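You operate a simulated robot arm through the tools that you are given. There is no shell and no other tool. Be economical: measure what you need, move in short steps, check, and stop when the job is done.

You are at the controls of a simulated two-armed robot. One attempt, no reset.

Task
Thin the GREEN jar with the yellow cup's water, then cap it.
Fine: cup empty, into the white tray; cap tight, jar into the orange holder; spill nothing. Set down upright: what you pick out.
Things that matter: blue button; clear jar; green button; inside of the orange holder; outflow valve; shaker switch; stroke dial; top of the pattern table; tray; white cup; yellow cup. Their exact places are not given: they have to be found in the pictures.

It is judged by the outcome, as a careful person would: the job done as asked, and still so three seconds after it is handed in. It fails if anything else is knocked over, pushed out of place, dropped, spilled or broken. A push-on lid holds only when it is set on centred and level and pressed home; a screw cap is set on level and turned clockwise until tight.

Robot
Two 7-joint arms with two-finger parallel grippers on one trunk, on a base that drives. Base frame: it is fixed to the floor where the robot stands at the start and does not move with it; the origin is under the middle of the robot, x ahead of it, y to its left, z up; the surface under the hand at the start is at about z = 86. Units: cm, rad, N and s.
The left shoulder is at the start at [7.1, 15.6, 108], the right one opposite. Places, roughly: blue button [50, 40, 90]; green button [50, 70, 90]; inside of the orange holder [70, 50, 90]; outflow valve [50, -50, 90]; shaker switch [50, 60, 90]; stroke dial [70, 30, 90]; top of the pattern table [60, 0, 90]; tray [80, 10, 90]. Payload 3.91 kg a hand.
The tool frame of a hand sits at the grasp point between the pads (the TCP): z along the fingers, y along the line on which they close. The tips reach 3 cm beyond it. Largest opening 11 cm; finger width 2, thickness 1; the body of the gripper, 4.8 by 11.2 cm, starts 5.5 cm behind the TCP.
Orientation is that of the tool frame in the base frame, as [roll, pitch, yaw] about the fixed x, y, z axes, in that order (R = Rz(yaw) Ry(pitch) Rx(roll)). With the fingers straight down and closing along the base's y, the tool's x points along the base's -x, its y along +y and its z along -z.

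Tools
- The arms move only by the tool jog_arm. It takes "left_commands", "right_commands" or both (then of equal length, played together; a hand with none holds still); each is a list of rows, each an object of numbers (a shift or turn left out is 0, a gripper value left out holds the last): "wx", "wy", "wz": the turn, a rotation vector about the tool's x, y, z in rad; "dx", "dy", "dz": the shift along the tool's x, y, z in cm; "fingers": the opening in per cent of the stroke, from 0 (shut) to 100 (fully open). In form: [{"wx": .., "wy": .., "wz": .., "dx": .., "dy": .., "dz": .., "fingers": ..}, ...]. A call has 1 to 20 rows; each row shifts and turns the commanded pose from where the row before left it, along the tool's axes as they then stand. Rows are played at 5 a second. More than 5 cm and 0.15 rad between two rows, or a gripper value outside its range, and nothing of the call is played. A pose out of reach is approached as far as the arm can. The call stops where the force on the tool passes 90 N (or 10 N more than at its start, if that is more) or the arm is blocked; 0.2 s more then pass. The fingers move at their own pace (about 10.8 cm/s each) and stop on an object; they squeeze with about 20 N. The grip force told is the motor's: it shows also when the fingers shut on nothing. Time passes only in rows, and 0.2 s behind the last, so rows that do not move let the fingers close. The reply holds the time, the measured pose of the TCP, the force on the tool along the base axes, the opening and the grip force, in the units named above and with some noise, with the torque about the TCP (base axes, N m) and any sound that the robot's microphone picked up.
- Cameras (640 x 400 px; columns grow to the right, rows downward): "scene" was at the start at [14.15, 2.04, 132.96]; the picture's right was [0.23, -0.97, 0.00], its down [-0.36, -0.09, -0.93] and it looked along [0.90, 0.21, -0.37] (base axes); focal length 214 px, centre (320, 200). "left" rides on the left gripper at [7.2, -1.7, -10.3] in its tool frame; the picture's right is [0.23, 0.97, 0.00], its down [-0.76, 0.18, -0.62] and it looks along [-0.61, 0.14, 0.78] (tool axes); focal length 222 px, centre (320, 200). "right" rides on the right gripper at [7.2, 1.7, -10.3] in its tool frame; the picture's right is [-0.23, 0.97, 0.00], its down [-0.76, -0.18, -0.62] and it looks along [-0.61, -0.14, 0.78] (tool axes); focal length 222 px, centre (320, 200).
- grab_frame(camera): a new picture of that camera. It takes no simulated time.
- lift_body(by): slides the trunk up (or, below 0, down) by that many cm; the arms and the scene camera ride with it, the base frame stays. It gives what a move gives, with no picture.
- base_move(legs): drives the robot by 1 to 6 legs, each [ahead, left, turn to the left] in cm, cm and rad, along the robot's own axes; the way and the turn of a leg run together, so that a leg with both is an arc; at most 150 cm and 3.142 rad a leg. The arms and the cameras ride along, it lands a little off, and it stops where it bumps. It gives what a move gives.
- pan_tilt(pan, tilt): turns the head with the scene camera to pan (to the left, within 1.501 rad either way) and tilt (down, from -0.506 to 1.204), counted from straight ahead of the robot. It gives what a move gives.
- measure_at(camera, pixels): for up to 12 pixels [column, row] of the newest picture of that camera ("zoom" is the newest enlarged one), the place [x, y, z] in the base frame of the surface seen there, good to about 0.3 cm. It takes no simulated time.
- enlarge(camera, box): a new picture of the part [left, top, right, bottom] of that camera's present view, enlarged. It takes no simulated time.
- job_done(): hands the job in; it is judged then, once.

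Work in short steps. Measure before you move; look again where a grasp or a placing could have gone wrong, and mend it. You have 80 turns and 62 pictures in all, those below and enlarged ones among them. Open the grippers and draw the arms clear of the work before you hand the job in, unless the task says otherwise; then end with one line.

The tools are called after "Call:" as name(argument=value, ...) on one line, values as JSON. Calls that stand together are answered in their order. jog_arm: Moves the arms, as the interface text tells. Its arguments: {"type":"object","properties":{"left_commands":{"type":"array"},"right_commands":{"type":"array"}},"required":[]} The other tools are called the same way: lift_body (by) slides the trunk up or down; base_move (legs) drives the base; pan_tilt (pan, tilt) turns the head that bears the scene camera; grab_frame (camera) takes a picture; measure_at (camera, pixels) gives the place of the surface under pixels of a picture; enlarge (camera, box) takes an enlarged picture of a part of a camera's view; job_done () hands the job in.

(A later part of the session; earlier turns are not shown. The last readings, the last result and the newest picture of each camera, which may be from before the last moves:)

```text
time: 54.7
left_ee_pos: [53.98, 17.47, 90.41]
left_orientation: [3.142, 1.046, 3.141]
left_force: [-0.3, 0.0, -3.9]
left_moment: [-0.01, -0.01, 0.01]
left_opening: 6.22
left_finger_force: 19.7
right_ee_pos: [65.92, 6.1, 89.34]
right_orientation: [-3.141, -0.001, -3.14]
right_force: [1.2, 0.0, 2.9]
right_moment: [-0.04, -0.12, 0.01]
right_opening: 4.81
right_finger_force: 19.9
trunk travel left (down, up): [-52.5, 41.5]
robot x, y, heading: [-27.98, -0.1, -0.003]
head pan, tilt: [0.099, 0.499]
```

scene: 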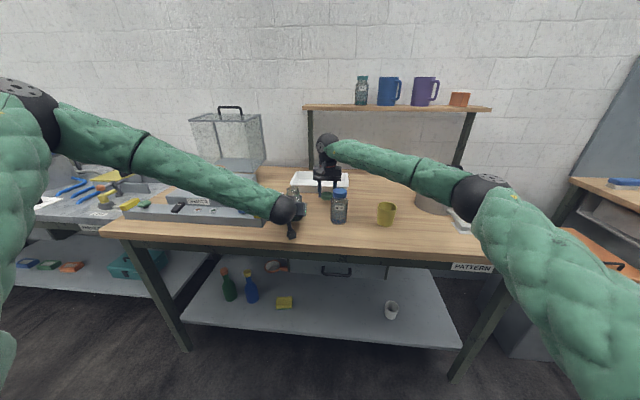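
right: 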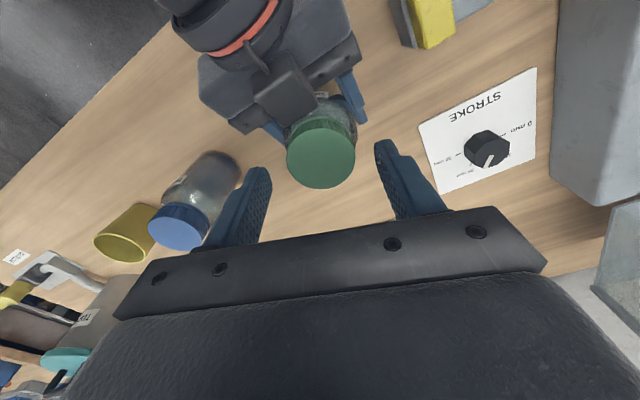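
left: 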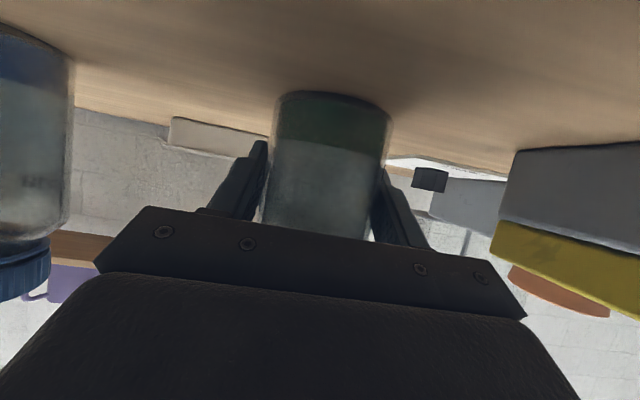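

Touching (2.9 N). I release and rise.

Call:
jog_arm(right_commands=[{"fingers": 65}, {"fingers": 65}, {"dz": -3}, {"dz": -4}, {"dz": -4}, {"dz": -4}])

Call:
grab_frame(camera="right")

```text
time: 56.1
left_ee_pos: [53.96, 17.54, 90.35]
left_orientation: [3.141, 1.043, -3.14]
left_force: [-0.4, 0.6, -2.0]
left_moment: [-0.03, 0.0, -0.01]
left_opening: 6.21
left_finger_force: 20.5
right_ee_pos: [65.97, 5.89, 104.41]
right_orientation: [3.14, 0.0, -3.14]
right_force: [0.2, -0.5, 0.2]
right_moment: [-0.02, -0.03, -0.03]
right_opening: 7.18
right_finger_force: 0.0
trunk travel left (down, up): [-52.5, 41.5]
robot x, y, heading: [-28.02, 0.02, 0.007]
head pan, tilt: [0.099, 0.499]
```

```text
31 pictures are left
```

right: 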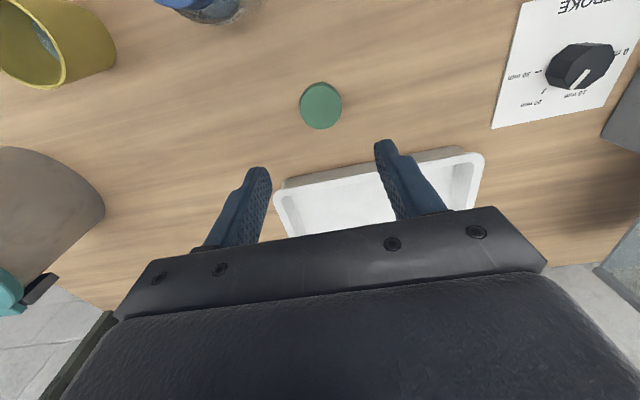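

Cap stands upright at (66,6). Next: release the jar and withdraw the left hand up and to the left, while the right hand rises and tilts forward 60° for a side grip of the cup.

Call:
jog_arm(left_commands=[{"fingers": 85}, {"fingers": 85}, {"dz": -2}, {"dz": -3}, {"dz": -3}, {"dz": -3}, {"dz": -3}, {"dx": -3}, {"dx": -3}, {"dy": 4}, {"dy": 4}, {"dy": 4}, {"dy": 4}, {"dy": 4}, {"dy": 3}], right_commands=[{"dz": 0}, {"dz": 0}, {"dz": 0}, {"dz": -3}, {"dz": -3}, {"dz": -3}, {"dx": 4}, {"dx": 4}, {"wy": -0.15}, {"wy": -0.15}, {"wy": -0.15}, {"wy": -0.15}, {"wy": -0.15}, {"wy": -0.15}, {"wy": -0.147}])

Call:
grab_frame(camera="scene")

```text
time: 59.3
left_ee_pos: [45.06, 40.48, 102.55]
left_orientation: [-3.141, 1.045, -3.139]
left_force: [0.4, -0.1, 0.3]
left_moment: [0.03, -0.04, -0.01]
left_opening: 9.37
left_finger_force: 0.2
right_ee_pos: [57.99, 5.91, 113.57]
right_orientation: [-3.141, 1.05, -3.142]
right_force: [0.2, -0.3, -0.4]
right_moment: [0.01, 0.01, -0.01]
right_opening: 7.15
right_finger_force: 0.1
trunk travel left (down, up): [-52.5, 41.5]
robot x, y, heading: [-27.86, -0.08, 0.001]
head pan, tilt: [0.099, 0.499]
```

```text
30 pictures are left
```

scene: 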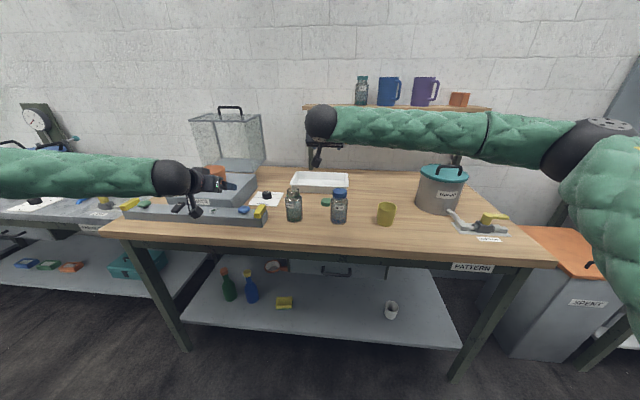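

The jar stands alone and open at (294,205). With the empty right hand I rehearse the pour rotation (about base x, 1.8 rad) near the pour place to check reach.

Call:
jog_arm(right_commands=[{"dx": 2, "dy": 3, "dz": -0.4}, {"dx": 2, "dy": 3, "dz": -0.4}, {"dx": 1.5, "dy": 3.3, "dz": -0.4}, {"wx": 0.075, "wz": -0.13}, {"wx": 0.075, "wz": -0.13}, {"wx": 0.075, "wz": -0.13}, {"wx": 0.075, "wz": -0.13}, {"wx": 0.075, "wz": -0.13}, {"wx": 0.075, "wz": -0.13}, {"wx": 0.075, "wz": -0.13}, {"wx": 0.075, "wz": -0.13}, {"wx": 0.075, "wz": -0.13}, {"wx": 0.075, "wz": -0.13}, {"wx": 0.075, "wz": -0.13}, {"wx": 0.075, "wz": -0.13}, {"wx": 0.05, "wz": -0.087}])

Call:
grab_frame(camera="scene")

```text
time: 62.7
left_ee_pos: [45.06, 40.37, 102.7]
left_orientation: [3.141, 1.045, 3.141]
left_force: [0.6, 0.1, 0.7]
left_moment: [-0.02, 0.0, 0.02]
left_opening: 9.34
left_finger_force: 0.1
right_ee_pos: [54.94, 13.66, 109.9]
right_orientation: [-1.415, -0.269, -2.134]
right_force: [0.3, -0.1, -0.3]
right_moment: [0.01, 0.03, 0.02]
right_opening: 7.15
right_finger_force: 0.1
trunk travel left (down, up): [-52.5, 41.5]
robot x, y, heading: [-27.82, -0.11, 0.002]
head pan, tilt: [0.099, 0.499]
```

```text
29 pictures are left
```

scene: 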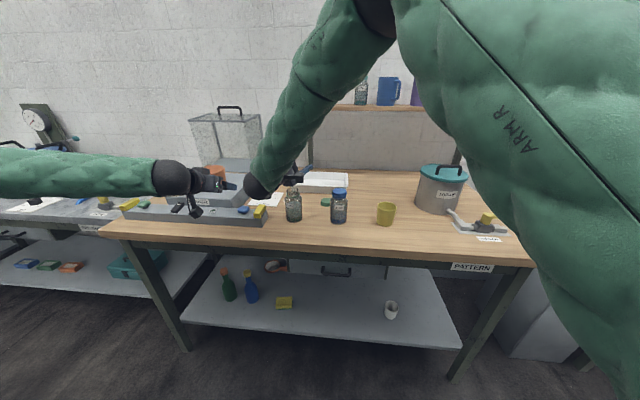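

The pour orientation is reachable. I rotate back and move toward the cup at (386,213).

Call:
jog_arm(right_commands=[{"wx": -0.05, "wz": 0.087}, {"wx": -0.075, "wz": 0.13}, {"wx": -0.075, "wz": 0.13}, {"wx": -0.075, "wz": 0.13}, {"wx": -0.075, "wz": 0.13}, {"wx": -0.075, "wz": 0.13}, {"wx": -0.075, "wz": 0.13}, {"wx": -0.075, "wz": 0.13}, {"wx": -0.075, "wz": 0.13}, {"wx": -0.075, "wz": 0.13}, {"wx": -0.075, "wz": 0.13}, {"wx": -0.075, "wz": 0.13}, {"wx": -0.075, "wz": 0.13}, {"dy": -4.6}, {"dy": -4.6}, {"dy": -4.6}, {"dy": -4.6}, {"dy": -4.6}, {"dy": -4.6}, {"dy": -4.2}])

Call:
jog_arm(right_commands=[{"dx": 3.4, "fingers": 85}, {"dx": 3.4}, {"dx": 3.4}, {"dx": 3.4}, {"dx": 3.3, "dz": -0.9}, {"dx": 0}])

Call:
grab_frame(camera="right")

```text
time: 66.9
left_ee_pos: [45.1, 40.4, 102.7]
left_orientation: [3.14, 1.044, 3.141]
left_force: [1.5, 0.7, -0.2]
left_moment: [0.05, 0.05, -0.02]
left_opening: 9.36
left_finger_force: 0.1
right_ee_pos: [54.24, -16.62, 109.15]
right_orientation: [-3.141, 1.044, -3.141]
right_force: [0.3, -0.5, 0.1]
right_moment: [0.03, 0.0, 0.03]
right_opening: 7.16
right_finger_force: 0.0
trunk travel left (down, up): [-52.5, 41.5]
robot x, y, heading: [-27.73, -0.2, 0.002]
head pan, tilt: [0.099, 0.499]
```

```text
time: 68.3
left_ee_pos: [45.07, 40.46, 102.72]
left_orientation: [-3.141, 1.044, -3.141]
left_force: [-0.2, 0.9, 0.2]
left_moment: [0.0, 0.01, 0.04]
left_opening: 9.34
left_finger_force: 0.1
right_ee_pos: [45.06, -16.44, 95.03]
right_orientation: [3.14, 1.046, -3.14]
right_force: [0.7, 0.2, -0.3]
right_moment: [0.02, 0.0, -0.03]
right_opening: 9.32
right_finger_force: 0.1
trunk travel left (down, up): [-52.5, 41.5]
robot x, y, heading: [-28.0, -0.16, -0.004]
head pan, tilt: [0.099, 0.499]
```

```text
28 pictures are left
```

right: 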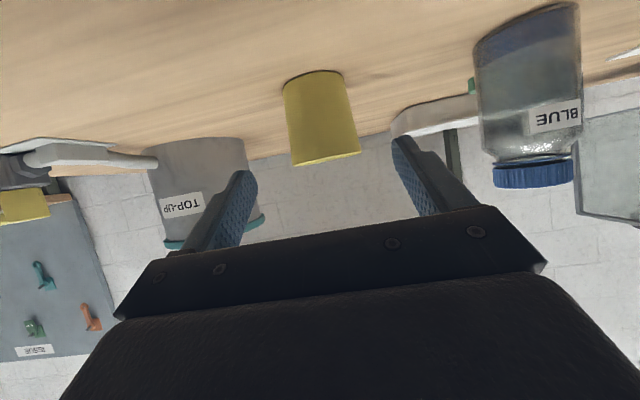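

Cup centred between the fingers. I advance 11 cm and close.

Call:
jog_arm(right_commands=[{"dz": 2.5}, {"dz": 2.5}, {"dz": 2.5}, {"dz": 2}, {"dz": 1.3}, {"dz": 0}, {"fingers": 60}, {"fingers": 50}, {"fingers": 40}, {"fingers": 30}, {"fingers": 30}])

Call:
enlarge(camera="scene", box=[270, 170, 430, 250])

```text
time: 70.7
left_ee_pos: [45.03, 40.44, 102.65]
left_orientation: [-3.141, 1.045, -3.14]
left_force: [0.2, -0.3, 1.0]
left_moment: [-0.01, -0.02, 0.0]
left_opening: 9.37
left_finger_force: 0.0
right_ee_pos: [54.19, -16.49, 89.68]
right_orientation: [-3.141, 1.048, -3.138]
right_force: [0.3, 0.6, 3.0]
right_moment: [-0.07, -0.03, -0.03]
right_opening: 6.82
right_finger_force: 20.0
trunk travel left (down, up): [-52.5, 41.5]
robot x, y, heading: [-28.13, -0.1, 0.0]
head pan, tilt: [0.099, 0.499]
```

```text
4.00 times, centred on (350, 210) of scene
```

zoom: 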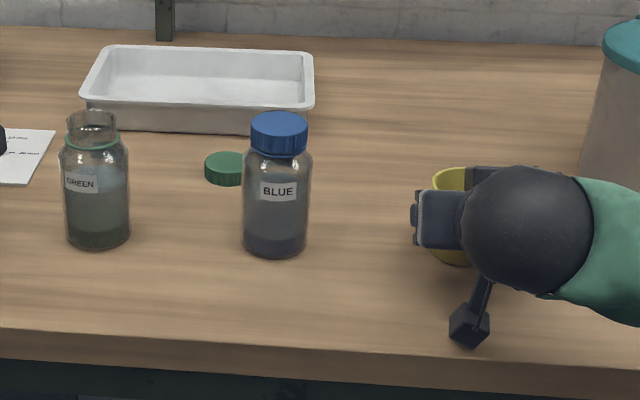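

Cup gripped (6.82 cm). I measure the open jar's mouth around (92,118) of the enlarged picture.

Call:
measure_at(camera="zoom", pixels=[[68, 120], [115, 118], [92, 128], [92, 112], [64, 170], [128, 170], [97, 243]])

Call:
measure_at(camera="right", pixels=[[320, 72]])

```text
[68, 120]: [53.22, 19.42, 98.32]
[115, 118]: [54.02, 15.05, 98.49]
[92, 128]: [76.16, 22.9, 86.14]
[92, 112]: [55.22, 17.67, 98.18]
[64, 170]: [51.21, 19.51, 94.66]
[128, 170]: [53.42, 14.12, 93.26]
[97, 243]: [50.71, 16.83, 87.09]
```

```text
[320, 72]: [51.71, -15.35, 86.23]
```

Jar mouth centre ≈ (53.5,17.3), rim z 98.4. I lift the cup level, gently, to z≈105.7 and carry it over the blue jar to y≈9.

Call:
jog_arm(right_commands=[{"dx": -0.87, "dz": -0.5}, {"dx": -1.73, "dz": -1}, {"dx": -2.6, "dz": -1.5}, {"dx": -2.6, "dz": -1.5}, {"dx": -2.6, "dz": -1.5}, {"dx": -2.6, "dz": -1.5}, {"dx": -0.87, "dz": -0.5}, {"dy": 1}, {"dy": 2}, {"dy": 3}, {"dy": 3}, {"dy": 3}, {"dy": 3}, {"dy": 3}, {"dy": 3}, {"dy": 2.5, "dx": 0.5, "dz": -0.866}, {"dy": 1.5}, {"dy": 0.5}, {"dy": 0}])

Call:
grab_frame(camera="scene")

```text
time: 74.7
left_ee_pos: [45.01, 40.46, 102.62]
left_orientation: [3.14, 1.046, -3.141]
left_force: [0.2, 0.2, -0.2]
left_moment: [0.02, -0.01, -0.01]
left_opening: 9.35
left_finger_force: 0.1
right_ee_pos: [53.22, 8.87, 105.75]
right_orientation: [3.141, 1.045, -3.14]
right_force: [0.0, 0.2, -1.3]
right_moment: [0.0, 0.0, -0.01]
right_opening: 6.82
right_finger_force: 19.6
trunk travel left (down, up): [-52.5, 41.5]
robot x, y, heading: [-28.45, -0.01, -0.001]
head pan, tilt: [0.099, 0.499]
```

```text
26 pictures are left
```

scene: 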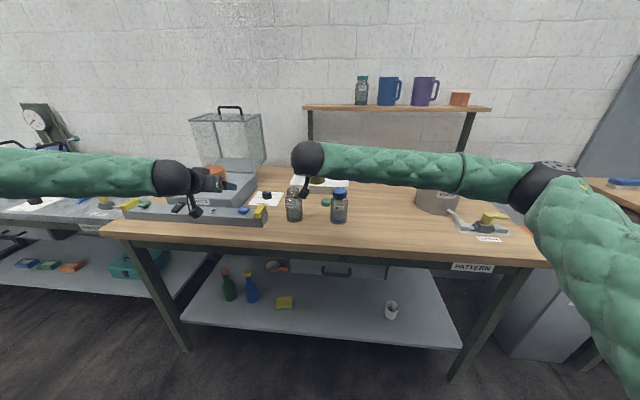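

Level and holding. I shift to y≈12, z≈104.4 and tilt to ~43°, before any water would reach the lip.

Call:
jog_arm(right_commands=[{"dy": 1.5, "dx": 0.57, "dz": 0.33}, {"dy": 1.6, "dx": 0.57, "dz": 0.33}, {"wx": 0.05, "wz": -0.0866}, {"wx": 0.05, "wz": -0.0866}, {"wx": 0.05, "wz": -0.0866}, {"wx": 0.05, "wz": -0.0866}, {"wx": 0.05, "wz": -0.0866}, {"wx": 0.05, "wz": -0.0866}, {"wx": 0.05, "wz": -0.0866}, {"wx": 0.025, "wz": -0.0433}, {"wx": 0}])

Call:
enlarge(camera="scene", box=[250, 140, 370, 230])

```text
time: 77.1
left_ee_pos: [45.01, 40.45, 102.65]
left_orientation: [-3.141, 1.046, -3.142]
left_force: [0.0, 0.0, -0.3]
left_moment: [-0.02, 0.01, -0.01]
left_opening: 9.35
left_finger_force: 0.2
right_ee_pos: [53.27, 11.89, 104.28]
right_orientation: [-2.065, 0.686, -2.272]
right_force: [1.1, 0.3, -1.2]
right_moment: [0.02, 0.03, -0.03]
right_opening: 6.83
right_finger_force: 19.5
trunk travel left (down, up): [-52.5, 41.5]
robot x, y, heading: [-27.68, -0.04, 0.004]
head pan, tilt: [0.099, 0.499]
```

```text
4.44 times, centred on (310, 185) of scene
```

zoom: 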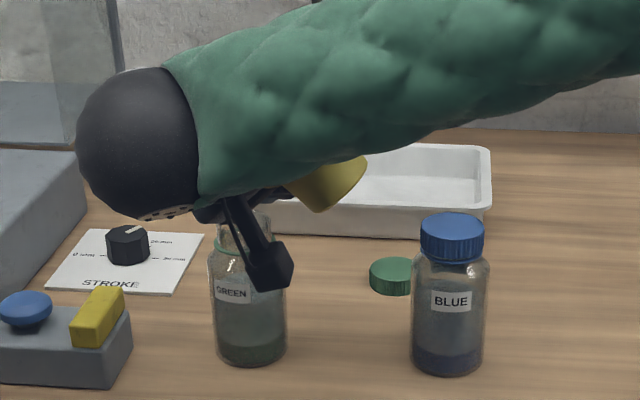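

TCP on plan (53.3,11.9,104.3), with the lip at about (53.5,16.3). I tilt slowly on to ~75° while keeping the lip over the mouth.

Call:
jog_arm(right_commands=[{"wx": 0.04, "wz": -0.0693, "dx": -0.1, "dy": 0.065, "dz": -0.056}, {"wx": 0.04, "wz": -0.0693, "dx": -0.1, "dy": 0.065, "dz": -0.056}, {"wx": 0.04, "wz": -0.0693, "dx": -0.1, "dy": 0.065, "dz": -0.056}, {"wx": 0.04, "wz": -0.0693, "dx": -0.1, "dy": 0.065, "dz": -0.056}, {"wx": 0}, {"wx": 0.04, "wz": -0.0693, "dx": -0.1, "dy": 0.065, "dz": -0.056}, {"wx": 0}, {"wx": 0.04, "wz": -0.0693, "dx": -0.1, "dy": 0.065, "dz": -0.056}, {"wx": 0}, {"wx": 0.04, "wz": -0.0693, "dx": -0.1, "dy": 0.065, "dz": -0.056}, {"wx": 0}, {"wx": 0}])

Call:
enlarge(camera="scene", box=[260, 150, 350, 225])

Call:
grab_frame(camera="right")

```text
time: 79.7
left_ee_pos: [45.14, 40.54, 102.69]
left_orientation: [-3.141, 1.045, -3.14]
left_force: [0.2, 0.4, -0.1]
left_moment: [-0.02, -0.03, 0.0]
left_opening: 9.35
left_finger_force: 0.0
right_ee_pos: [53.29, 12.95, 104.47]
right_orientation: [-1.702, 0.225, -2.107]
right_force: [-0.4, 1.0, -0.5]
right_moment: [0.02, 0.01, -0.03]
right_opening: 6.84
right_finger_force: 20.3
trunk travel left (down, up): [-52.5, 41.5]
robot x, y, heading: [-27.56, -0.08, 0.002]
head pan, tilt: [0.099, 0.499]
```

```text
5.33 times, centred on (305, 188) of scene
```

zoom: 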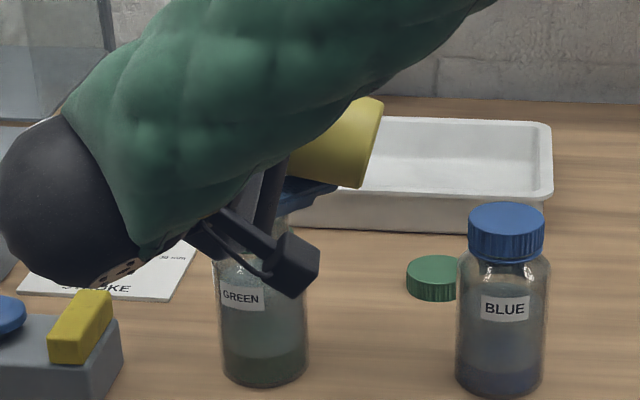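

```text
23 pictures are left
```

right: 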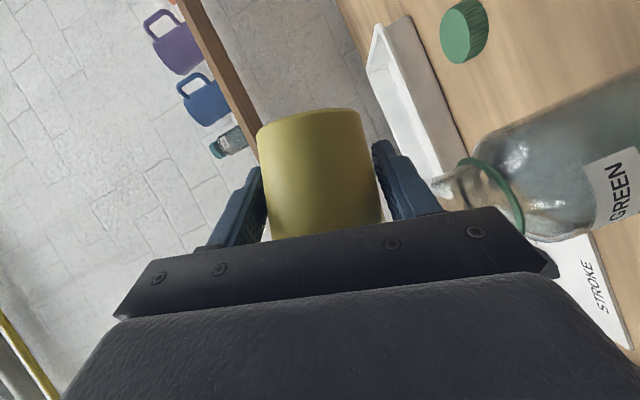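

At ~75°, the jar mouth shows at (445,190) beside the lower finger. I measure the cup edges and jar mouth to verify the lip's position.

Call:
measure_at(camera="right", pixels=[[266, 135], [356, 115], [310, 150], [272, 225], [376, 215], [432, 182], [450, 200], [470, 165], [505, 195]])

Call:
measure_at(camera="zoom", pixels=[[362, 182], [380, 108], [330, 150], [300, 178], [245, 290], [265, 375]])

```text
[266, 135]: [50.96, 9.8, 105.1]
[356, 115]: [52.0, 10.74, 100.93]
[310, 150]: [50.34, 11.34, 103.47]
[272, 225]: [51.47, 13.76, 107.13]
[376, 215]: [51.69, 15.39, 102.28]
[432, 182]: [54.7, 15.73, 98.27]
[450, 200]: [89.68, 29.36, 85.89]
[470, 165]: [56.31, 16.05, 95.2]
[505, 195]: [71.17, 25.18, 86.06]
```

```text
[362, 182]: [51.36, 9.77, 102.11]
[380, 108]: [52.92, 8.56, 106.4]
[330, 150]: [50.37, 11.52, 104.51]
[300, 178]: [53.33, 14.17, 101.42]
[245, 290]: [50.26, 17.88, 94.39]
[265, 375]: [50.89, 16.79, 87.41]
```

Lip computed at (53.4,16.5,101.9), over the mouth (y 15.1–19.5). I continue slowly to ~95°.

Call:
jog_arm(right_commands=[{"wx": 0.025, "wz": -0.0433, "dx": -0.147, "dz": -0.085}, {"wx": 0}, {"wx": 0.025, "wz": -0.0433, "dx": -0.147, "dz": -0.085}, {"wx": 0}, {"wx": 0.025, "wz": -0.0433, "dx": -0.147, "dz": -0.085}, {"wx": 0}, {"wx": 0.025, "wz": -0.0433, "dx": -0.147, "dz": -0.085}, {"wx": 0}, {"wx": 0.025, "wz": -0.0433, "dx": -0.147, "dz": -0.085}, {"wx": 0}, {"wx": 0.025, "wz": -0.0433, "dx": -0.147, "dz": -0.085}, {"wx": 0}, {"wx": 0.025, "wz": -0.0433, "dx": -0.147, "dz": -0.085}, {"wx": 0}, {"wx": 0}, {"wx": 0}])

Call:
grab_frame(camera="right")

```text
time: 83.1
left_ee_pos: [45.22, 40.54, 102.55]
left_orientation: [3.141, 1.045, 3.141]
left_force: [-0.3, -0.9, 0.3]
left_moment: [0.0, -0.02, -0.02]
left_opening: 9.36
left_finger_force: 0.0
right_ee_pos: [53.27, 14.26, 104.36]
right_orientation: [-1.527, -0.076, -2.096]
right_force: [1.5, 1.4, 0.0]
right_moment: [0.01, 0.01, 0.03]
right_opening: 6.82
right_finger_force: 20.1
trunk travel left (down, up): [-52.5, 41.5]
robot x, y, heading: [-27.85, -0.03, 0.0]
head pan, tilt: [0.099, 0.499]
```

```text
22 pictures are left
```

right: 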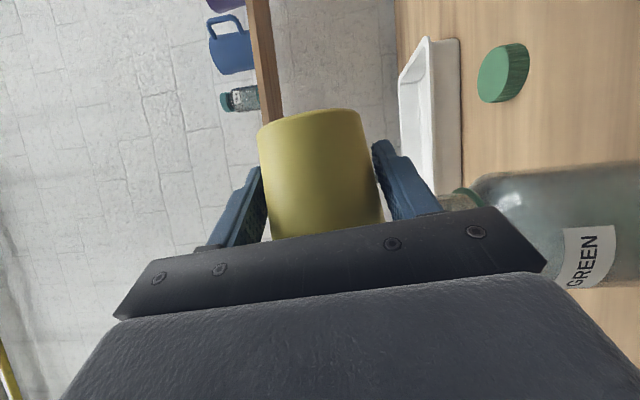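

Lip still over the mouth (y≈16.75, z≈100.7). I continue to ~115° to empty the cup and wait.

Call:
jog_arm(right_commands=[{"wx": 0.025, "wz": -0.0433, "dx": -0.15, "dy": -0.047, "dz": -0.087}, {"wx": 0}, {"wx": 0.025, "wz": -0.0433, "dx": -0.15, "dy": -0.047, "dz": -0.087}, {"wx": 0}, {"wx": 0.025, "wz": -0.0433, "dx": -0.15, "dy": -0.047, "dz": -0.087}, {"wx": 0}, {"wx": 0.025, "wz": -0.0433, "dx": -0.15, "dy": -0.047, "dz": -0.087}, {"wx": 0}, {"wx": 0.025, "wz": -0.0433, "dx": -0.15, "dy": -0.047, "dz": -0.087}, {"wx": 0}, {"wx": 0.025, "wz": -0.0433, "dx": -0.15, "dy": -0.047, "dz": -0.087}, {"wx": 0}, {"wx": 0.025, "wz": -0.0433, "dx": -0.15, "dy": -0.047, "dz": -0.087}, {"wx": 0}, {"wx": 0}, {"wx": 0}, {"wx": 0}, {"wx": 0}, {"wx": 0}])

Call:
enlarge(camera="scene", box=[260, 150, 350, 225])

```text
time: 87.3
left_ee_pos: [45.09, 40.49, 102.64]
left_orientation: [3.14, 1.046, -3.141]
left_force: [-0.2, 0.1, 0.2]
left_moment: [0.0, -0.05, 0.03]
left_opening: 9.36
left_finger_force: 0.0
right_ee_pos: [55.24, 11.63, 105.95]
right_orientation: [-1.377, -0.338, -2.179]
right_force: [0.3, -0.8, 0.3]
right_moment: [0.0, -0.02, -0.02]
right_opening: 6.83
right_finger_force: 20.2
trunk travel left (down, up): [-52.5, 41.5]
robot x, y, heading: [-27.91, 0.19, -0.001]
head pan, tilt: [0.099, 0.499]
stopped in row 19 (right hand): the arm was blocked; the commanded pose is now the measured one
```

```text
5.33 times, centred on (305, 188) of scene
```

zoom: 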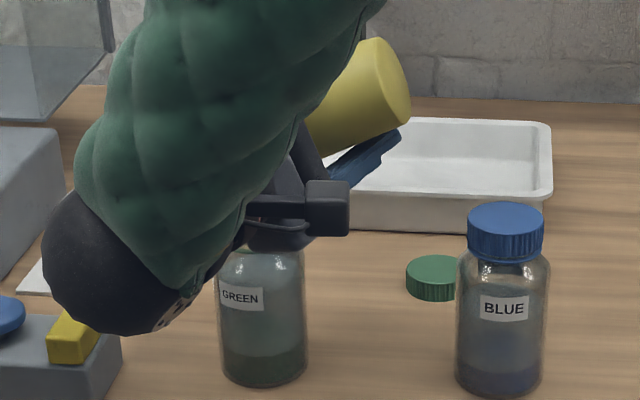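

The arm hit a joint limit near 112° and drifted, but the main pour happened at 75–105° over the mouth; no water is visible on the table. I turn the cup back upright now.

Call:
jog_arm(right_commands=[{"wx": -0.075, "wz": 0.13}, {"wx": -0.075, "wz": 0.13}, {"wx": -0.075, "wz": 0.13}, {"wx": -0.075, "wz": 0.13}, {"wx": -0.075, "wz": 0.13}, {"wx": -0.075, "wz": 0.13}, {"wx": -0.075, "wz": 0.13}, {"wx": -0.075, "wz": 0.13}, {"wx": -0.075, "wz": 0.13}, {"wx": -0.075, "wz": 0.13}, {"wx": -0.075, "wz": 0.13}, {"wx": -0.075, "wz": 0.13}, {"wx": -0.075, "wz": 0.13}, {"wx": 0}, {"dy": -3, "dx": -1.7, "dz": -1}, {"dy": -4}, {"dy": -4}, {"dy": -4}])

Call:
grab_frame(camera="scene")

Call:
enlarge(camera="scene", box=[250, 170, 370, 250])

```text
time: 91.1
left_ee_pos: [45.01, 40.38, 102.81]
left_orientation: [3.138, 1.044, 3.139]
left_force: [-0.2, -0.5, 0.6]
left_moment: [0.03, 0.0, -0.02]
left_opening: 9.35
left_finger_force: 0.2
right_ee_pos: [54.41, -3.47, 107.96]
right_orientation: [-3.124, 1.041, 3.109]
right_force: [0.6, -0.5, -1.3]
right_moment: [0.02, 0.0, 0.02]
right_opening: 6.85
right_finger_force: 20.2
trunk travel left (down, up): [-52.5, 41.5]
robot x, y, heading: [-27.88, -0.08, 0.0]
head pan, tilt: [0.099, 0.499]
```

```text
20 pictures are left
```

scene: 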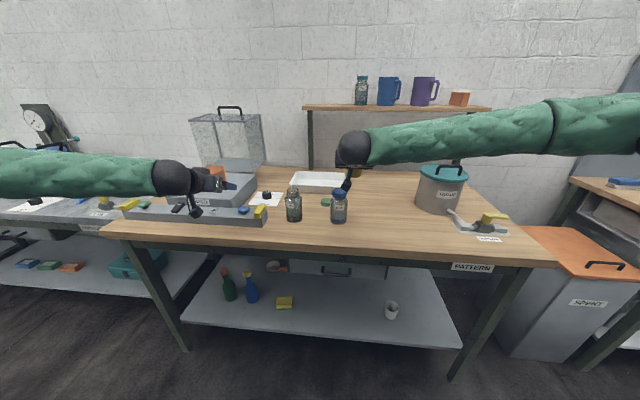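

```text
5.00 times, centred on (310, 210) of scene
```

zoom: 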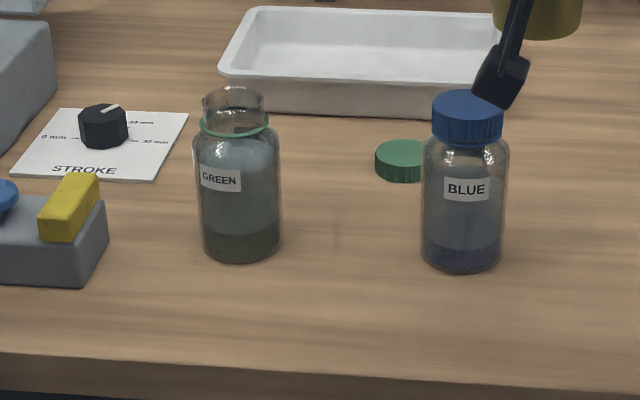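

No spill visible; the green jar's level looks raised. The tray is too far from here, so I drive 22 cm forward with both hands high above everything.

Call:
base_move(legs=[[22, 0, 0]])

Call:
jog_arm(right_commands=[{"dy": 3}, {"dy": 4}, {"dy": 4}, {"dy": 4}, {"dx": 0}])

Call:
grab_frame(camera="scene")

```text
time: 92.8
left_ee_pos: [67.03, 40.29, 102.61]
left_orientation: [3.14, 1.041, 3.139]
left_force: [0.5, -0.6, 0.4]
left_moment: [-0.01, 0.0, -0.01]
left_opening: 9.36
left_finger_force: 0.1
right_ee_pos: [76.33, -3.82, 107.86]
right_orientation: [-3.121, 1.04, 3.106]
right_force: [0.4, 0.1, -0.9]
right_moment: [-0.03, 0.0, 0.04]
right_opening: 6.83
right_finger_force: 20.5
trunk travel left (down, up): [-52.5, 41.5]
robot x, y, heading: [-6.18, -0.25, -0.003]
head pan, tilt: [0.099, 0.499]
```

```text
time: 94.0
left_ee_pos: [66.89, 40.21, 102.78]
left_orientation: [3.141, 1.046, 3.139]
left_force: [0.9, -0.9, -0.8]
left_moment: [0.01, -0.01, 0.03]
left_opening: 9.34
left_finger_force: 0.1
right_ee_pos: [76.89, 11.11, 108.05]
right_orientation: [-3.124, 1.039, 3.102]
right_force: [-0.4, -0.4, -0.3]
right_moment: [0.01, 0.03, -0.02]
right_opening: 6.83
right_finger_force: 19.6
trunk travel left (down, up): [-52.5, 41.5]
robot x, y, heading: [-6.26, -0.26, 0.003]
head pan, tilt: [0.099, 0.499]
```

```text
18 pictures are left
```

scene: 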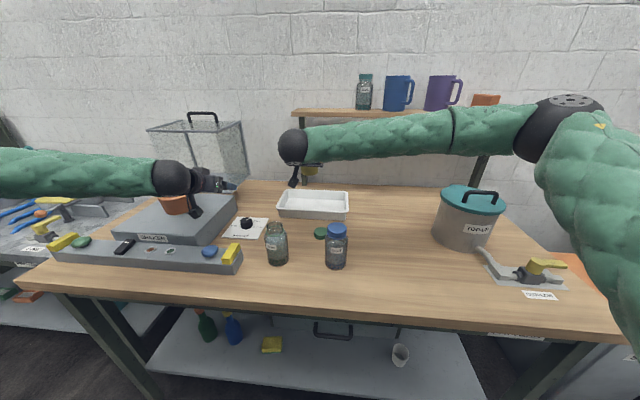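

I lower the cup toward the tray's middle (83,12), stopping about 1 cm above its floor.

Call:
jog_arm(right_commands=[{"dx": 1.6, "dy": 0.13, "dz": 1.93}, {"dx": 1.6, "dy": 0.13, "dz": 1.93}, {"dx": 1.6, "dy": 0.13, "dz": 1.93}, {"dx": 1.6, "dy": 0.13, "dz": 1.93}, {"dx": 1.6, "dy": 0.13, "dz": 1.93}, {"dx": 1.6, "dy": 0.13, "dz": 1.93}, {"dx": 1.6, "dy": 0.13, "dz": 1.93}, {"dx": 0}])

Call:
enlarge(camera="scene", box=[240, 150, 380, 270])

```text
time: 95.8
left_ee_pos: [67.02, 40.29, 102.63]
left_orientation: [-3.141, 1.045, 3.138]
left_force: [0.5, 0.4, 0.0]
left_moment: [-0.01, -0.01, 0.01]
left_opening: 9.33
left_finger_force: 0.1
right_ee_pos: [83.18, 11.69, 91.49]
right_orientation: [-3.121, 1.04, 3.106]
right_force: [0.1, 0.0, -0.5]
right_moment: [0.05, 0.01, 0.02]
right_opening: 6.84
right_finger_force: 20.6
trunk travel left (down, up): [-52.5, 41.5]
robot x, y, heading: [-6.19, -0.34, -0.002]
head pan, tilt: [0.099, 0.499]
```

```text
3.33 times, centred on (310, 210) of scene
```

zoom: 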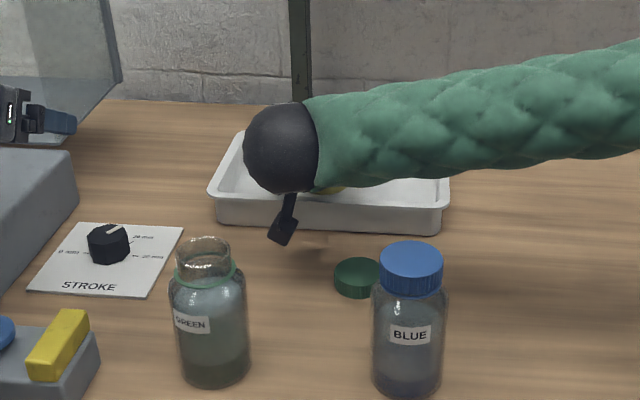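

Position good. I lower gently in small steps and watch for contact.

Call:
jog_arm(right_commands=[{"dx": 0.26, "dz": 0.15}, {"dx": 0.26, "dz": 0.15}, {"dx": 0.17, "dz": 0.1}, {"dx": 0}])

```text
time: 96.8
left_ee_pos: [66.93, 40.16, 102.64]
left_orientation: [3.141, 1.045, 3.139]
left_force: [0.2, 0.1, 0.3]
left_moment: [0.0, 0.03, -0.02]
left_opening: 9.34
left_finger_force: 0.2
right_ee_pos: [83.1, 11.72, 90.62]
right_orientation: [-3.121, 1.04, 3.106]
right_force: [0.3, -0.8, 0.1]
right_moment: [0.01, 0.02, 0.0]
right_opening: 6.82
right_finger_force: 20.4
trunk travel left (down, up): [-52.5, 41.5]
robot x, y, heading: [-6.29, 0.35, -0.003]
head pan, tilt: [0.099, 0.499]
```

Call:
jog_arm(right_commands=[{"dx": 0.13, "dz": 0.075}, {"dx": 0.13, "dz": 0.075}, {"dx": 0}])

```text
time: 97.6
left_ee_pos: [66.94, 40.2, 102.59]
left_orientation: [-3.141, 1.045, 3.141]
left_force: [-0.2, -0.5, 0.7]
left_moment: [-0.01, 0.02, -0.03]
left_opening: 9.33
left_finger_force: 0.1
right_ee_pos: [83.07, 11.8, 90.36]
right_orientation: [-3.12, 1.039, 3.106]
right_force: [0.0, 0.9, -0.1]
right_moment: [0.0, 0.0, -0.02]
right_opening: 6.82
right_finger_force: 20.1
trunk travel left (down, up): [-52.5, 41.5]
robot x, y, heading: [-6.0, -0.3, 0.002]
head pan, tilt: [0.099, 0.499]
```

No contact yet at z 90.36; a few more small steps down.

Call:
jog_arm(right_commands=[{"dx": 0.13, "dz": 0.075}, {"dx": 0.13, "dz": 0.075}, {"dx": 0.13, "dz": 0.075}, {"dx": 0}])

```text
time: 98.6
left_ee_pos: [67.01, 40.28, 102.72]
left_orientation: [-3.14, 1.047, 3.139]
left_force: [0.6, -0.5, -0.1]
left_moment: [0.01, 0.0, 0.03]
left_opening: 9.33
left_finger_force: 0.1
right_ee_pos: [83.1, 11.64, 89.99]
right_orientation: [-3.122, 1.044, 3.107]
right_force: [1.2, -0.3, 9.4]
right_moment: [0.11, -0.23, -0.05]
right_opening: 6.83
right_finger_force: 20.2
trunk travel left (down, up): [-52.5, 41.5]
robot x, y, heading: [-6.05, -0.13, -0.004]
head pan, tilt: [0.099, 0.499]
```

Contact (9.4 N). I release, back out along the fingers, rise and turn the fingers down again, then look into the cup.

Call:
jog_arm(right_commands=[{"fingers": 90}, {"fingers": 90}, {"dz": -2}, {"dz": -3}, {"dz": -3}, {"dz": -3}, {"dx": -3.5, "dz": -1}, {"dx": -3.5, "dz": -1}, {"dx": -3.5, "dz": -1}, {"wy": 0.15}, {"wy": 0.15}, {"wy": 0.15}, {"wy": 0.15}, {"wy": 0.15}, {"wy": 0.15}, {"wy": 0.147}, {"wz": 0}])

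Call:
grab_frame(camera="right")

```text
time: 102.2
left_ee_pos: [66.88, 40.29, 102.55]
left_orientation: [-3.141, 1.045, 3.139]
left_force: [0.2, -0.2, 0.3]
left_moment: [0.03, 0.02, -0.01]
left_opening: 9.34
left_finger_force: 0.0
right_ee_pos: [76.22, 12.3, 106.05]
right_orientation: [-3.132, -0.006, 3.089]
right_force: [0.6, 0.6, 0.6]
right_moment: [-0.02, -0.04, 0.01]
right_opening: 9.89
right_finger_force: 0.1
trunk travel left (down, up): [-52.5, 41.5]
robot x, y, heading: [-6.57, -0.22, 0.004]
head pan, tilt: [0.099, 0.499]
```

```text
16 pictures are left
```

right: 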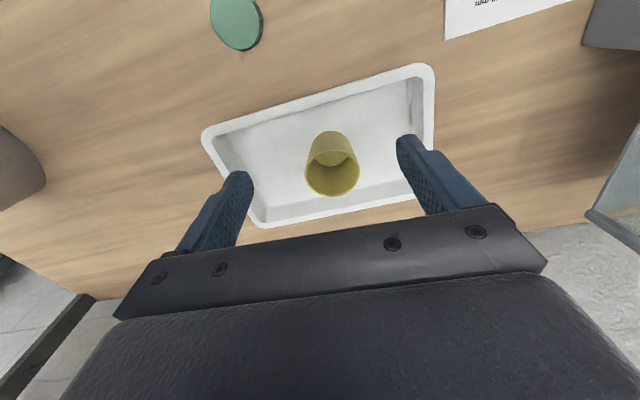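

The cup stands upright in the tray; I enlarge to check that it's empty.

Call:
enlarge(camera="right", box=[290, 115, 376, 205])

Call:
measure_at(camera="right", pixels=[[236, 22], [211, 18], [262, 25], [240, 48]])

```text
4.44 times, centred on (333, 160) of right
```

zoom: 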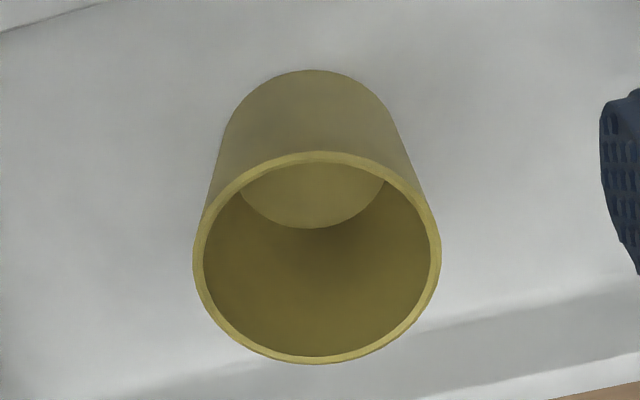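

```text
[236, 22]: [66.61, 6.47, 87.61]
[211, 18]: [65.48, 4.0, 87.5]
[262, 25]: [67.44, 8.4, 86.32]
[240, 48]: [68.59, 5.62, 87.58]
```

The cup is empty. The cap is at (66.05,6.05). I level the hand, move above it and descend to grip it as before.

Call:
jog_arm(right_commands=[{"wx": -0.0096, "wy": -0.006, "wz": -0.05, "fingers": 65}, {"dx": 3.4, "dy": -2.1}, {"dx": 3.4, "dy": -2.1}, {"dx": 3.37, "dy": -2.05}, {"dz": 3}, {"dz": 3}, {"dz": 3}, {"dz": 2}, {"dz": 0}])

Call:
grab_frame(camera="right")

```text
time: 104.2
left_ee_pos: [67.0, 40.23, 102.63]
left_orientation: [3.141, 1.046, 3.141]
left_force: [-1.2, -0.8, 0.0]
left_moment: [-0.02, 0.02, 0.0]
left_opening: 9.34
left_finger_force: 0.1
right_ee_pos: [66.02, 5.87, 94.85]
right_orientation: [3.14, 0.0, 3.138]
right_force: [-0.5, 0.3, -0.1]
right_moment: [0.03, 0.02, 0.0]
right_opening: 7.15
right_finger_force: 0.0
trunk travel left (down, up): [-52.5, 41.5]
robot x, y, heading: [-6.41, 0.07, -0.005]
head pan, tilt: [0.099, 0.499]
```

```text
14 pictures are left
```

right: 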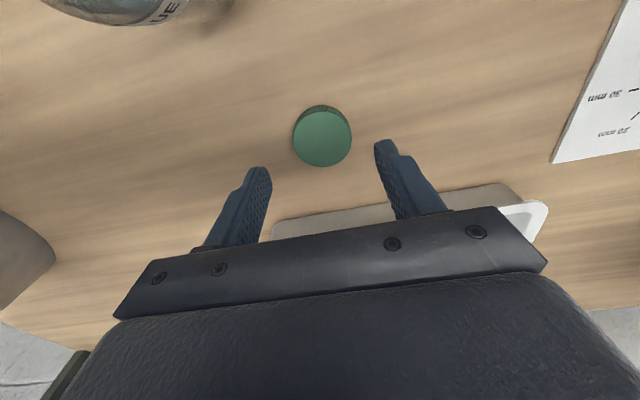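

Centred. Down 5.4 cm, grip, and lift to z≈107.

Call:
jog_arm(right_commands=[{"dz": 2.5}, {"dz": 2}, {"dz": 0.6}, {"dz": 0.3}, {"dz": 0}, {"fingers": 30}, {"fingers": 30}, {"fingers": 30}, {"fingers": 30}, {"dz": -1}, {"dz": -3}, {"dz": -4}, {"dz": -4}, {"dz": -4}, {"dz": -2}])

Call:
base_move(legs=[[-22, 0, 0]])

Call:
grab_frame(camera="scene")

```text
time: 107.4
left_ee_pos: [66.98, 40.2, 102.73]
left_orientation: [3.141, 1.046, 3.141]
left_force: [0.6, -0.1, -0.4]
left_moment: [0.01, -0.01, 0.01]
left_opening: 9.33
left_finger_force: 0.0
right_ee_pos: [65.99, 5.99, 107.69]
right_orientation: [-3.138, 0.0, 3.14]
right_force: [0.2, -0.3, 0.6]
right_moment: [-0.02, -0.03, 0.01]
right_opening: 4.78
right_finger_force: 20.0
trunk travel left (down, up): [-52.5, 41.5]
robot x, y, heading: [-6.33, -0.04, -0.006]
head pan, tilt: [0.099, 0.499]
```

```text
time: 109.1
left_ee_pos: [44.72, 40.57, 102.73]
left_orientation: [3.141, 1.049, -3.14]
left_force: [-0.1, 0.6, -0.4]
left_moment: [-0.03, -0.01, 0.04]
left_opening: 9.33
left_finger_force: 0.1
right_ee_pos: [44.09, 6.43, 107.82]
right_orientation: [3.141, 0.002, -3.14]
right_force: [0.9, -0.5, 0.6]
right_moment: [-0.03, -0.01, 0.01]
right_opening: 4.82
right_finger_force: 20.5
trunk travel left (down, up): [-52.5, 41.5]
robot x, y, heading: [-28.23, 0.24, 0.003]
head pan, tilt: [0.099, 0.499]
```

```text
13 pictures are left
```

scene: 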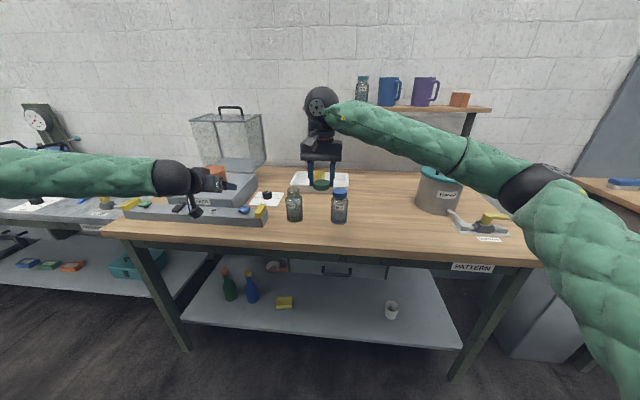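

Cap held (4.8 cm). I bring the right hand forward and return the left hand to hold the jar body as before, a touch lower.

Call:
jog_arm(left_commands=[{"dy": 0}, {"dy": 0}, {"dy": 0}, {"dy": -4.6}, {"dy": -4.6}, {"dy": -4.6}, {"dy": -4.6}, {"dy": -4.7}, {"dx": 2.2, "dz": 0.8}, {"dx": 2.2, "dz": 0.8}, {"dx": 2.3, "dz": 0.8}, {"dz": 0}], right_commands=[{"dx": -3}, {"dx": -3}, {"dx": -3.4}, {"dz": -2}, {"dz": -2}, {"dz": 0}, {"dz": 0}, {"dz": 0}, {"dz": 0}, {"dz": 0}, {"dz": 0}, {"dz": 0}])

Call:
enlarge(camera="scene", box=[260, 170, 350, 230])

Call:
grab_frame(camera="left")

```text
time: 111.7
left_ee_pos: [43.61, 17.29, 95.68]
left_orientation: [3.14, 1.045, -3.14]
left_force: [-0.3, -0.7, 0.0]
left_moment: [-0.02, 0.02, -0.04]
left_opening: 9.36
left_finger_force: 0.2
right_ee_pos: [53.45, 6.36, 111.68]
right_orientation: [-3.141, 0.0, -3.139]
right_force: [-0.7, 0.0, -0.2]
right_moment: [0.01, -0.01, 0.01]
right_opening: 4.81
right_finger_force: 20.2
trunk travel left (down, up): [-52.5, 41.5]
robot x, y, heading: [-27.93, 0.0, 0.003]
head pan, tilt: [0.099, 0.499]
```

```text
6.67 times, centred on (305, 200) of scene
```

zoom: 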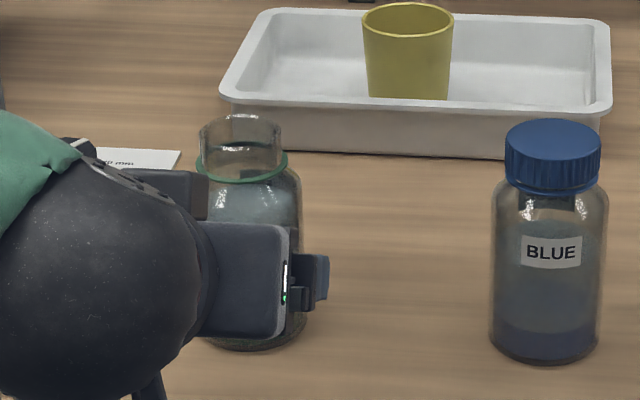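

```text
11 pictures are left
```

left: 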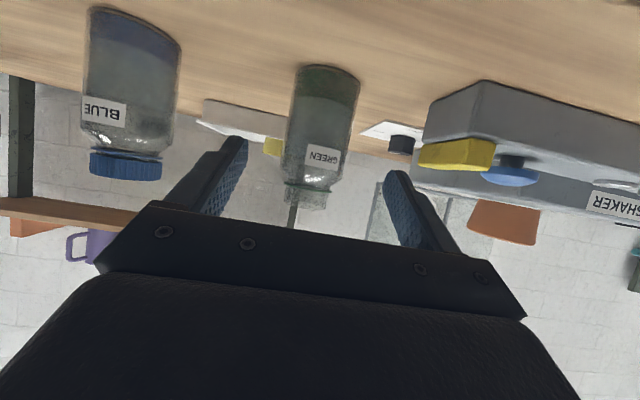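

Water level is high in the jar now. I measure the mouth rim, and advance the left hand to grip.

Call:
measure_at(camera="zoom", pixels=[[202, 130], [282, 127], [240, 119], [242, 145], [200, 165], [287, 160]])

Call:
jog_arm(left_commands=[{"dz": 2}, {"dz": 2}, {"dz": 2}, {"dz": 2}, {"dz": 2}, {"dz": 1.8}, {"dz": 0}, {"fingers": 40}, {"fingers": 40}, {"fingers": 30}, {"fingers": 30}, {"fingers": 30}])

Call:
enlarge(camera="scene", box=[260, 170, 350, 230])

```text
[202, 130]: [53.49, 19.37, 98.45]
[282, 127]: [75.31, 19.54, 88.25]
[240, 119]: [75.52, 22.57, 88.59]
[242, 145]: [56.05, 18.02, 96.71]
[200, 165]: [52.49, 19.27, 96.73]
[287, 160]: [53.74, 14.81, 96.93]
```

```text
time: 114.3
left_ee_pos: [54.03, 17.48, 89.79]
left_orientation: [3.141, 1.046, -3.141]
left_force: [0.1, -0.1, 1.2]
left_moment: [0.06, -0.07, -0.01]
left_opening: 6.2
left_finger_force: 19.6
right_ee_pos: [53.43, 6.33, 111.59]
right_orientation: [3.141, 0.001, -3.139]
right_force: [-0.9, 0.4, -0.3]
right_moment: [-0.01, 0.03, 0.02]
right_opening: 4.83
right_finger_force: 20.4
trunk travel left (down, up): [-52.5, 41.5]
robot x, y, heading: [-27.99, -0.08, 0.004]
head pan, tilt: [0.099, 0.499]
```

```text
6.67 times, centred on (305, 200) of scene
```

zoom: 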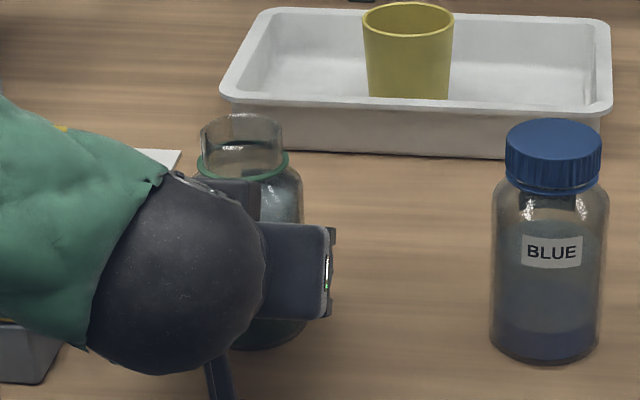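

Jar held (6.2 cm). I measure the rim on the newest enlargement for exact centring.

Call:
measure_at(camera="zoom", pixels=[[203, 129], [204, 135], [280, 127], [281, 132], [242, 117], [225, 118], [260, 117], [200, 163], [286, 158], [242, 178]])

```text
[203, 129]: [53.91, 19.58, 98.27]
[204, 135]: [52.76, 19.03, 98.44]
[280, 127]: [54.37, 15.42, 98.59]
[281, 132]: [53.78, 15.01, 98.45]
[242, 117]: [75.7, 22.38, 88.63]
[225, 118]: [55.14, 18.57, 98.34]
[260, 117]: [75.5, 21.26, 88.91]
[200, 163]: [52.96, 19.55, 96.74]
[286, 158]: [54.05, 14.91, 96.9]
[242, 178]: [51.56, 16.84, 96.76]
```

Centre ≈ (53.6,17.4). I move the cap above the mouth, pre-turn it counter-clockwise 0.75 rad, and lower to just above the thread.

Call:
jog_arm(right_commands=[{"dy": 3.7, "dx": -0.1}, {"dy": 3.7, "dx": -0.1}, {"dy": 3.67}, {"wz": -0.15}, {"wz": -0.15}, {"wz": -0.15}, {"wz": -0.15}, {"wz": -0.15}, {"dz": 3}, {"dz": 3}, {"dz": 2.5}, {"dz": 0.7}, {"dz": 0}])

Call:
enlarge(camera="scene", box=[260, 160, 350, 220])

```text
time: 117.1
left_ee_pos: [54.1, 17.51, 89.75]
left_orientation: [3.141, 1.045, -3.139]
left_force: [0.1, 1.2, 2.5]
left_moment: [0.06, -0.05, 0.03]
left_opening: 6.24
left_finger_force: 20.2
right_ee_pos: [53.7, 17.61, 102.47]
right_orientation: [3.141, -0.002, -2.388]
right_force: [-0.5, 0.8, -0.1]
right_moment: [0.02, 0.01, -0.01]
right_opening: 4.83
right_finger_force: 19.7
trunk travel left (down, up): [-52.5, 41.5]
robot x, y, heading: [-27.87, -0.07, 0.006]
head pan, tilt: [0.099, 0.499]
```

```text
6.67 times, centred on (305, 190) of scene
```

zoom: 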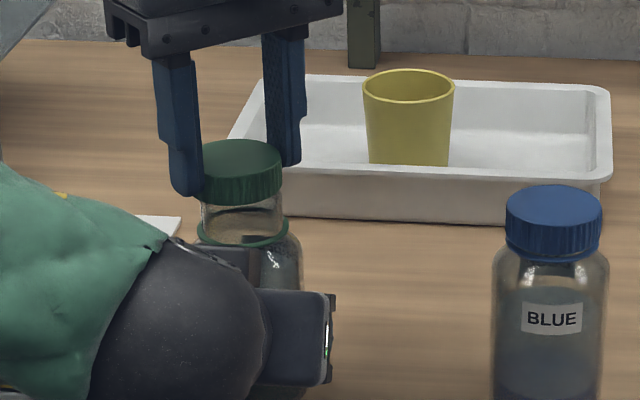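

The cap is centred over the neck (200–283 vs 202–281). I lower in small steps until it lands on the thread.

Call:
jog_arm(right_commands=[{"dz": 0.4}, {"dz": 0.3}, {"dz": 0.2}, {"dz": 0.2}, {"dz": 0}])

```text
time: 118.3
left_ee_pos: [54.0, 17.6, 89.77]
left_orientation: [3.139, 1.045, -3.139]
left_force: [4.1, -2.0, -3.8]
left_moment: [0.23, -0.32, 0.12]
left_opening: 6.25
left_finger_force: 19.8
right_ee_pos: [53.56, 17.59, 101.42]
right_orientation: [-3.141, 0.0, -2.391]
right_force: [0.7, 3.7, 23.0]
right_moment: [-0.07, 0.16, -0.04]
right_opening: 4.82
right_finger_force: 19.7
trunk travel left (down, up): [-52.5, 41.5]
robot x, y, heading: [-28.09, -0.17, 0.002]
head pan, tilt: [0.099, 0.499]
```

Landed on the thread (23 N). I turn clockwise 1.35 rad with slight downward follow.

Call:
jog_arm(right_commands=[{"wz": 0.15}, {"wz": 0.15, "dz": 0.03}, {"wz": 0.15, "dz": 0.03}, {"wz": 0.15, "dz": 0.03}, {"wz": 0.15, "dz": 0.03}, {"wz": 0.15, "dz": 0.03}, {"wz": 0.15, "dz": 0.03}, {"wz": 0.15, "dz": 0.03}, {"wz": 0.15, "dz": 0.03}, {"wz": 0}])

```text
time: 120.5
left_ee_pos: [54.06, 17.42, 89.79]
left_orientation: [-3.141, 1.048, -3.138]
left_force: [3.8, -2.1, 0.2]
left_moment: [0.26, 0.34, 0.02]
left_opening: 6.25
left_finger_force: 20.0
right_ee_pos: [53.59, 17.57, 101.02]
right_orientation: [-3.138, -0.001, 2.543]
right_force: [-3.6, 2.0, -2.6]
right_moment: [0.07, 0.03, -0.01]
right_opening: 4.85
right_finger_force: 20.2
trunk travel left (down, up): [-52.5, 41.5]
robot x, y, heading: [-27.59, 0.07, 0.0]
head pan, tilt: [0.099, 0.499]
```

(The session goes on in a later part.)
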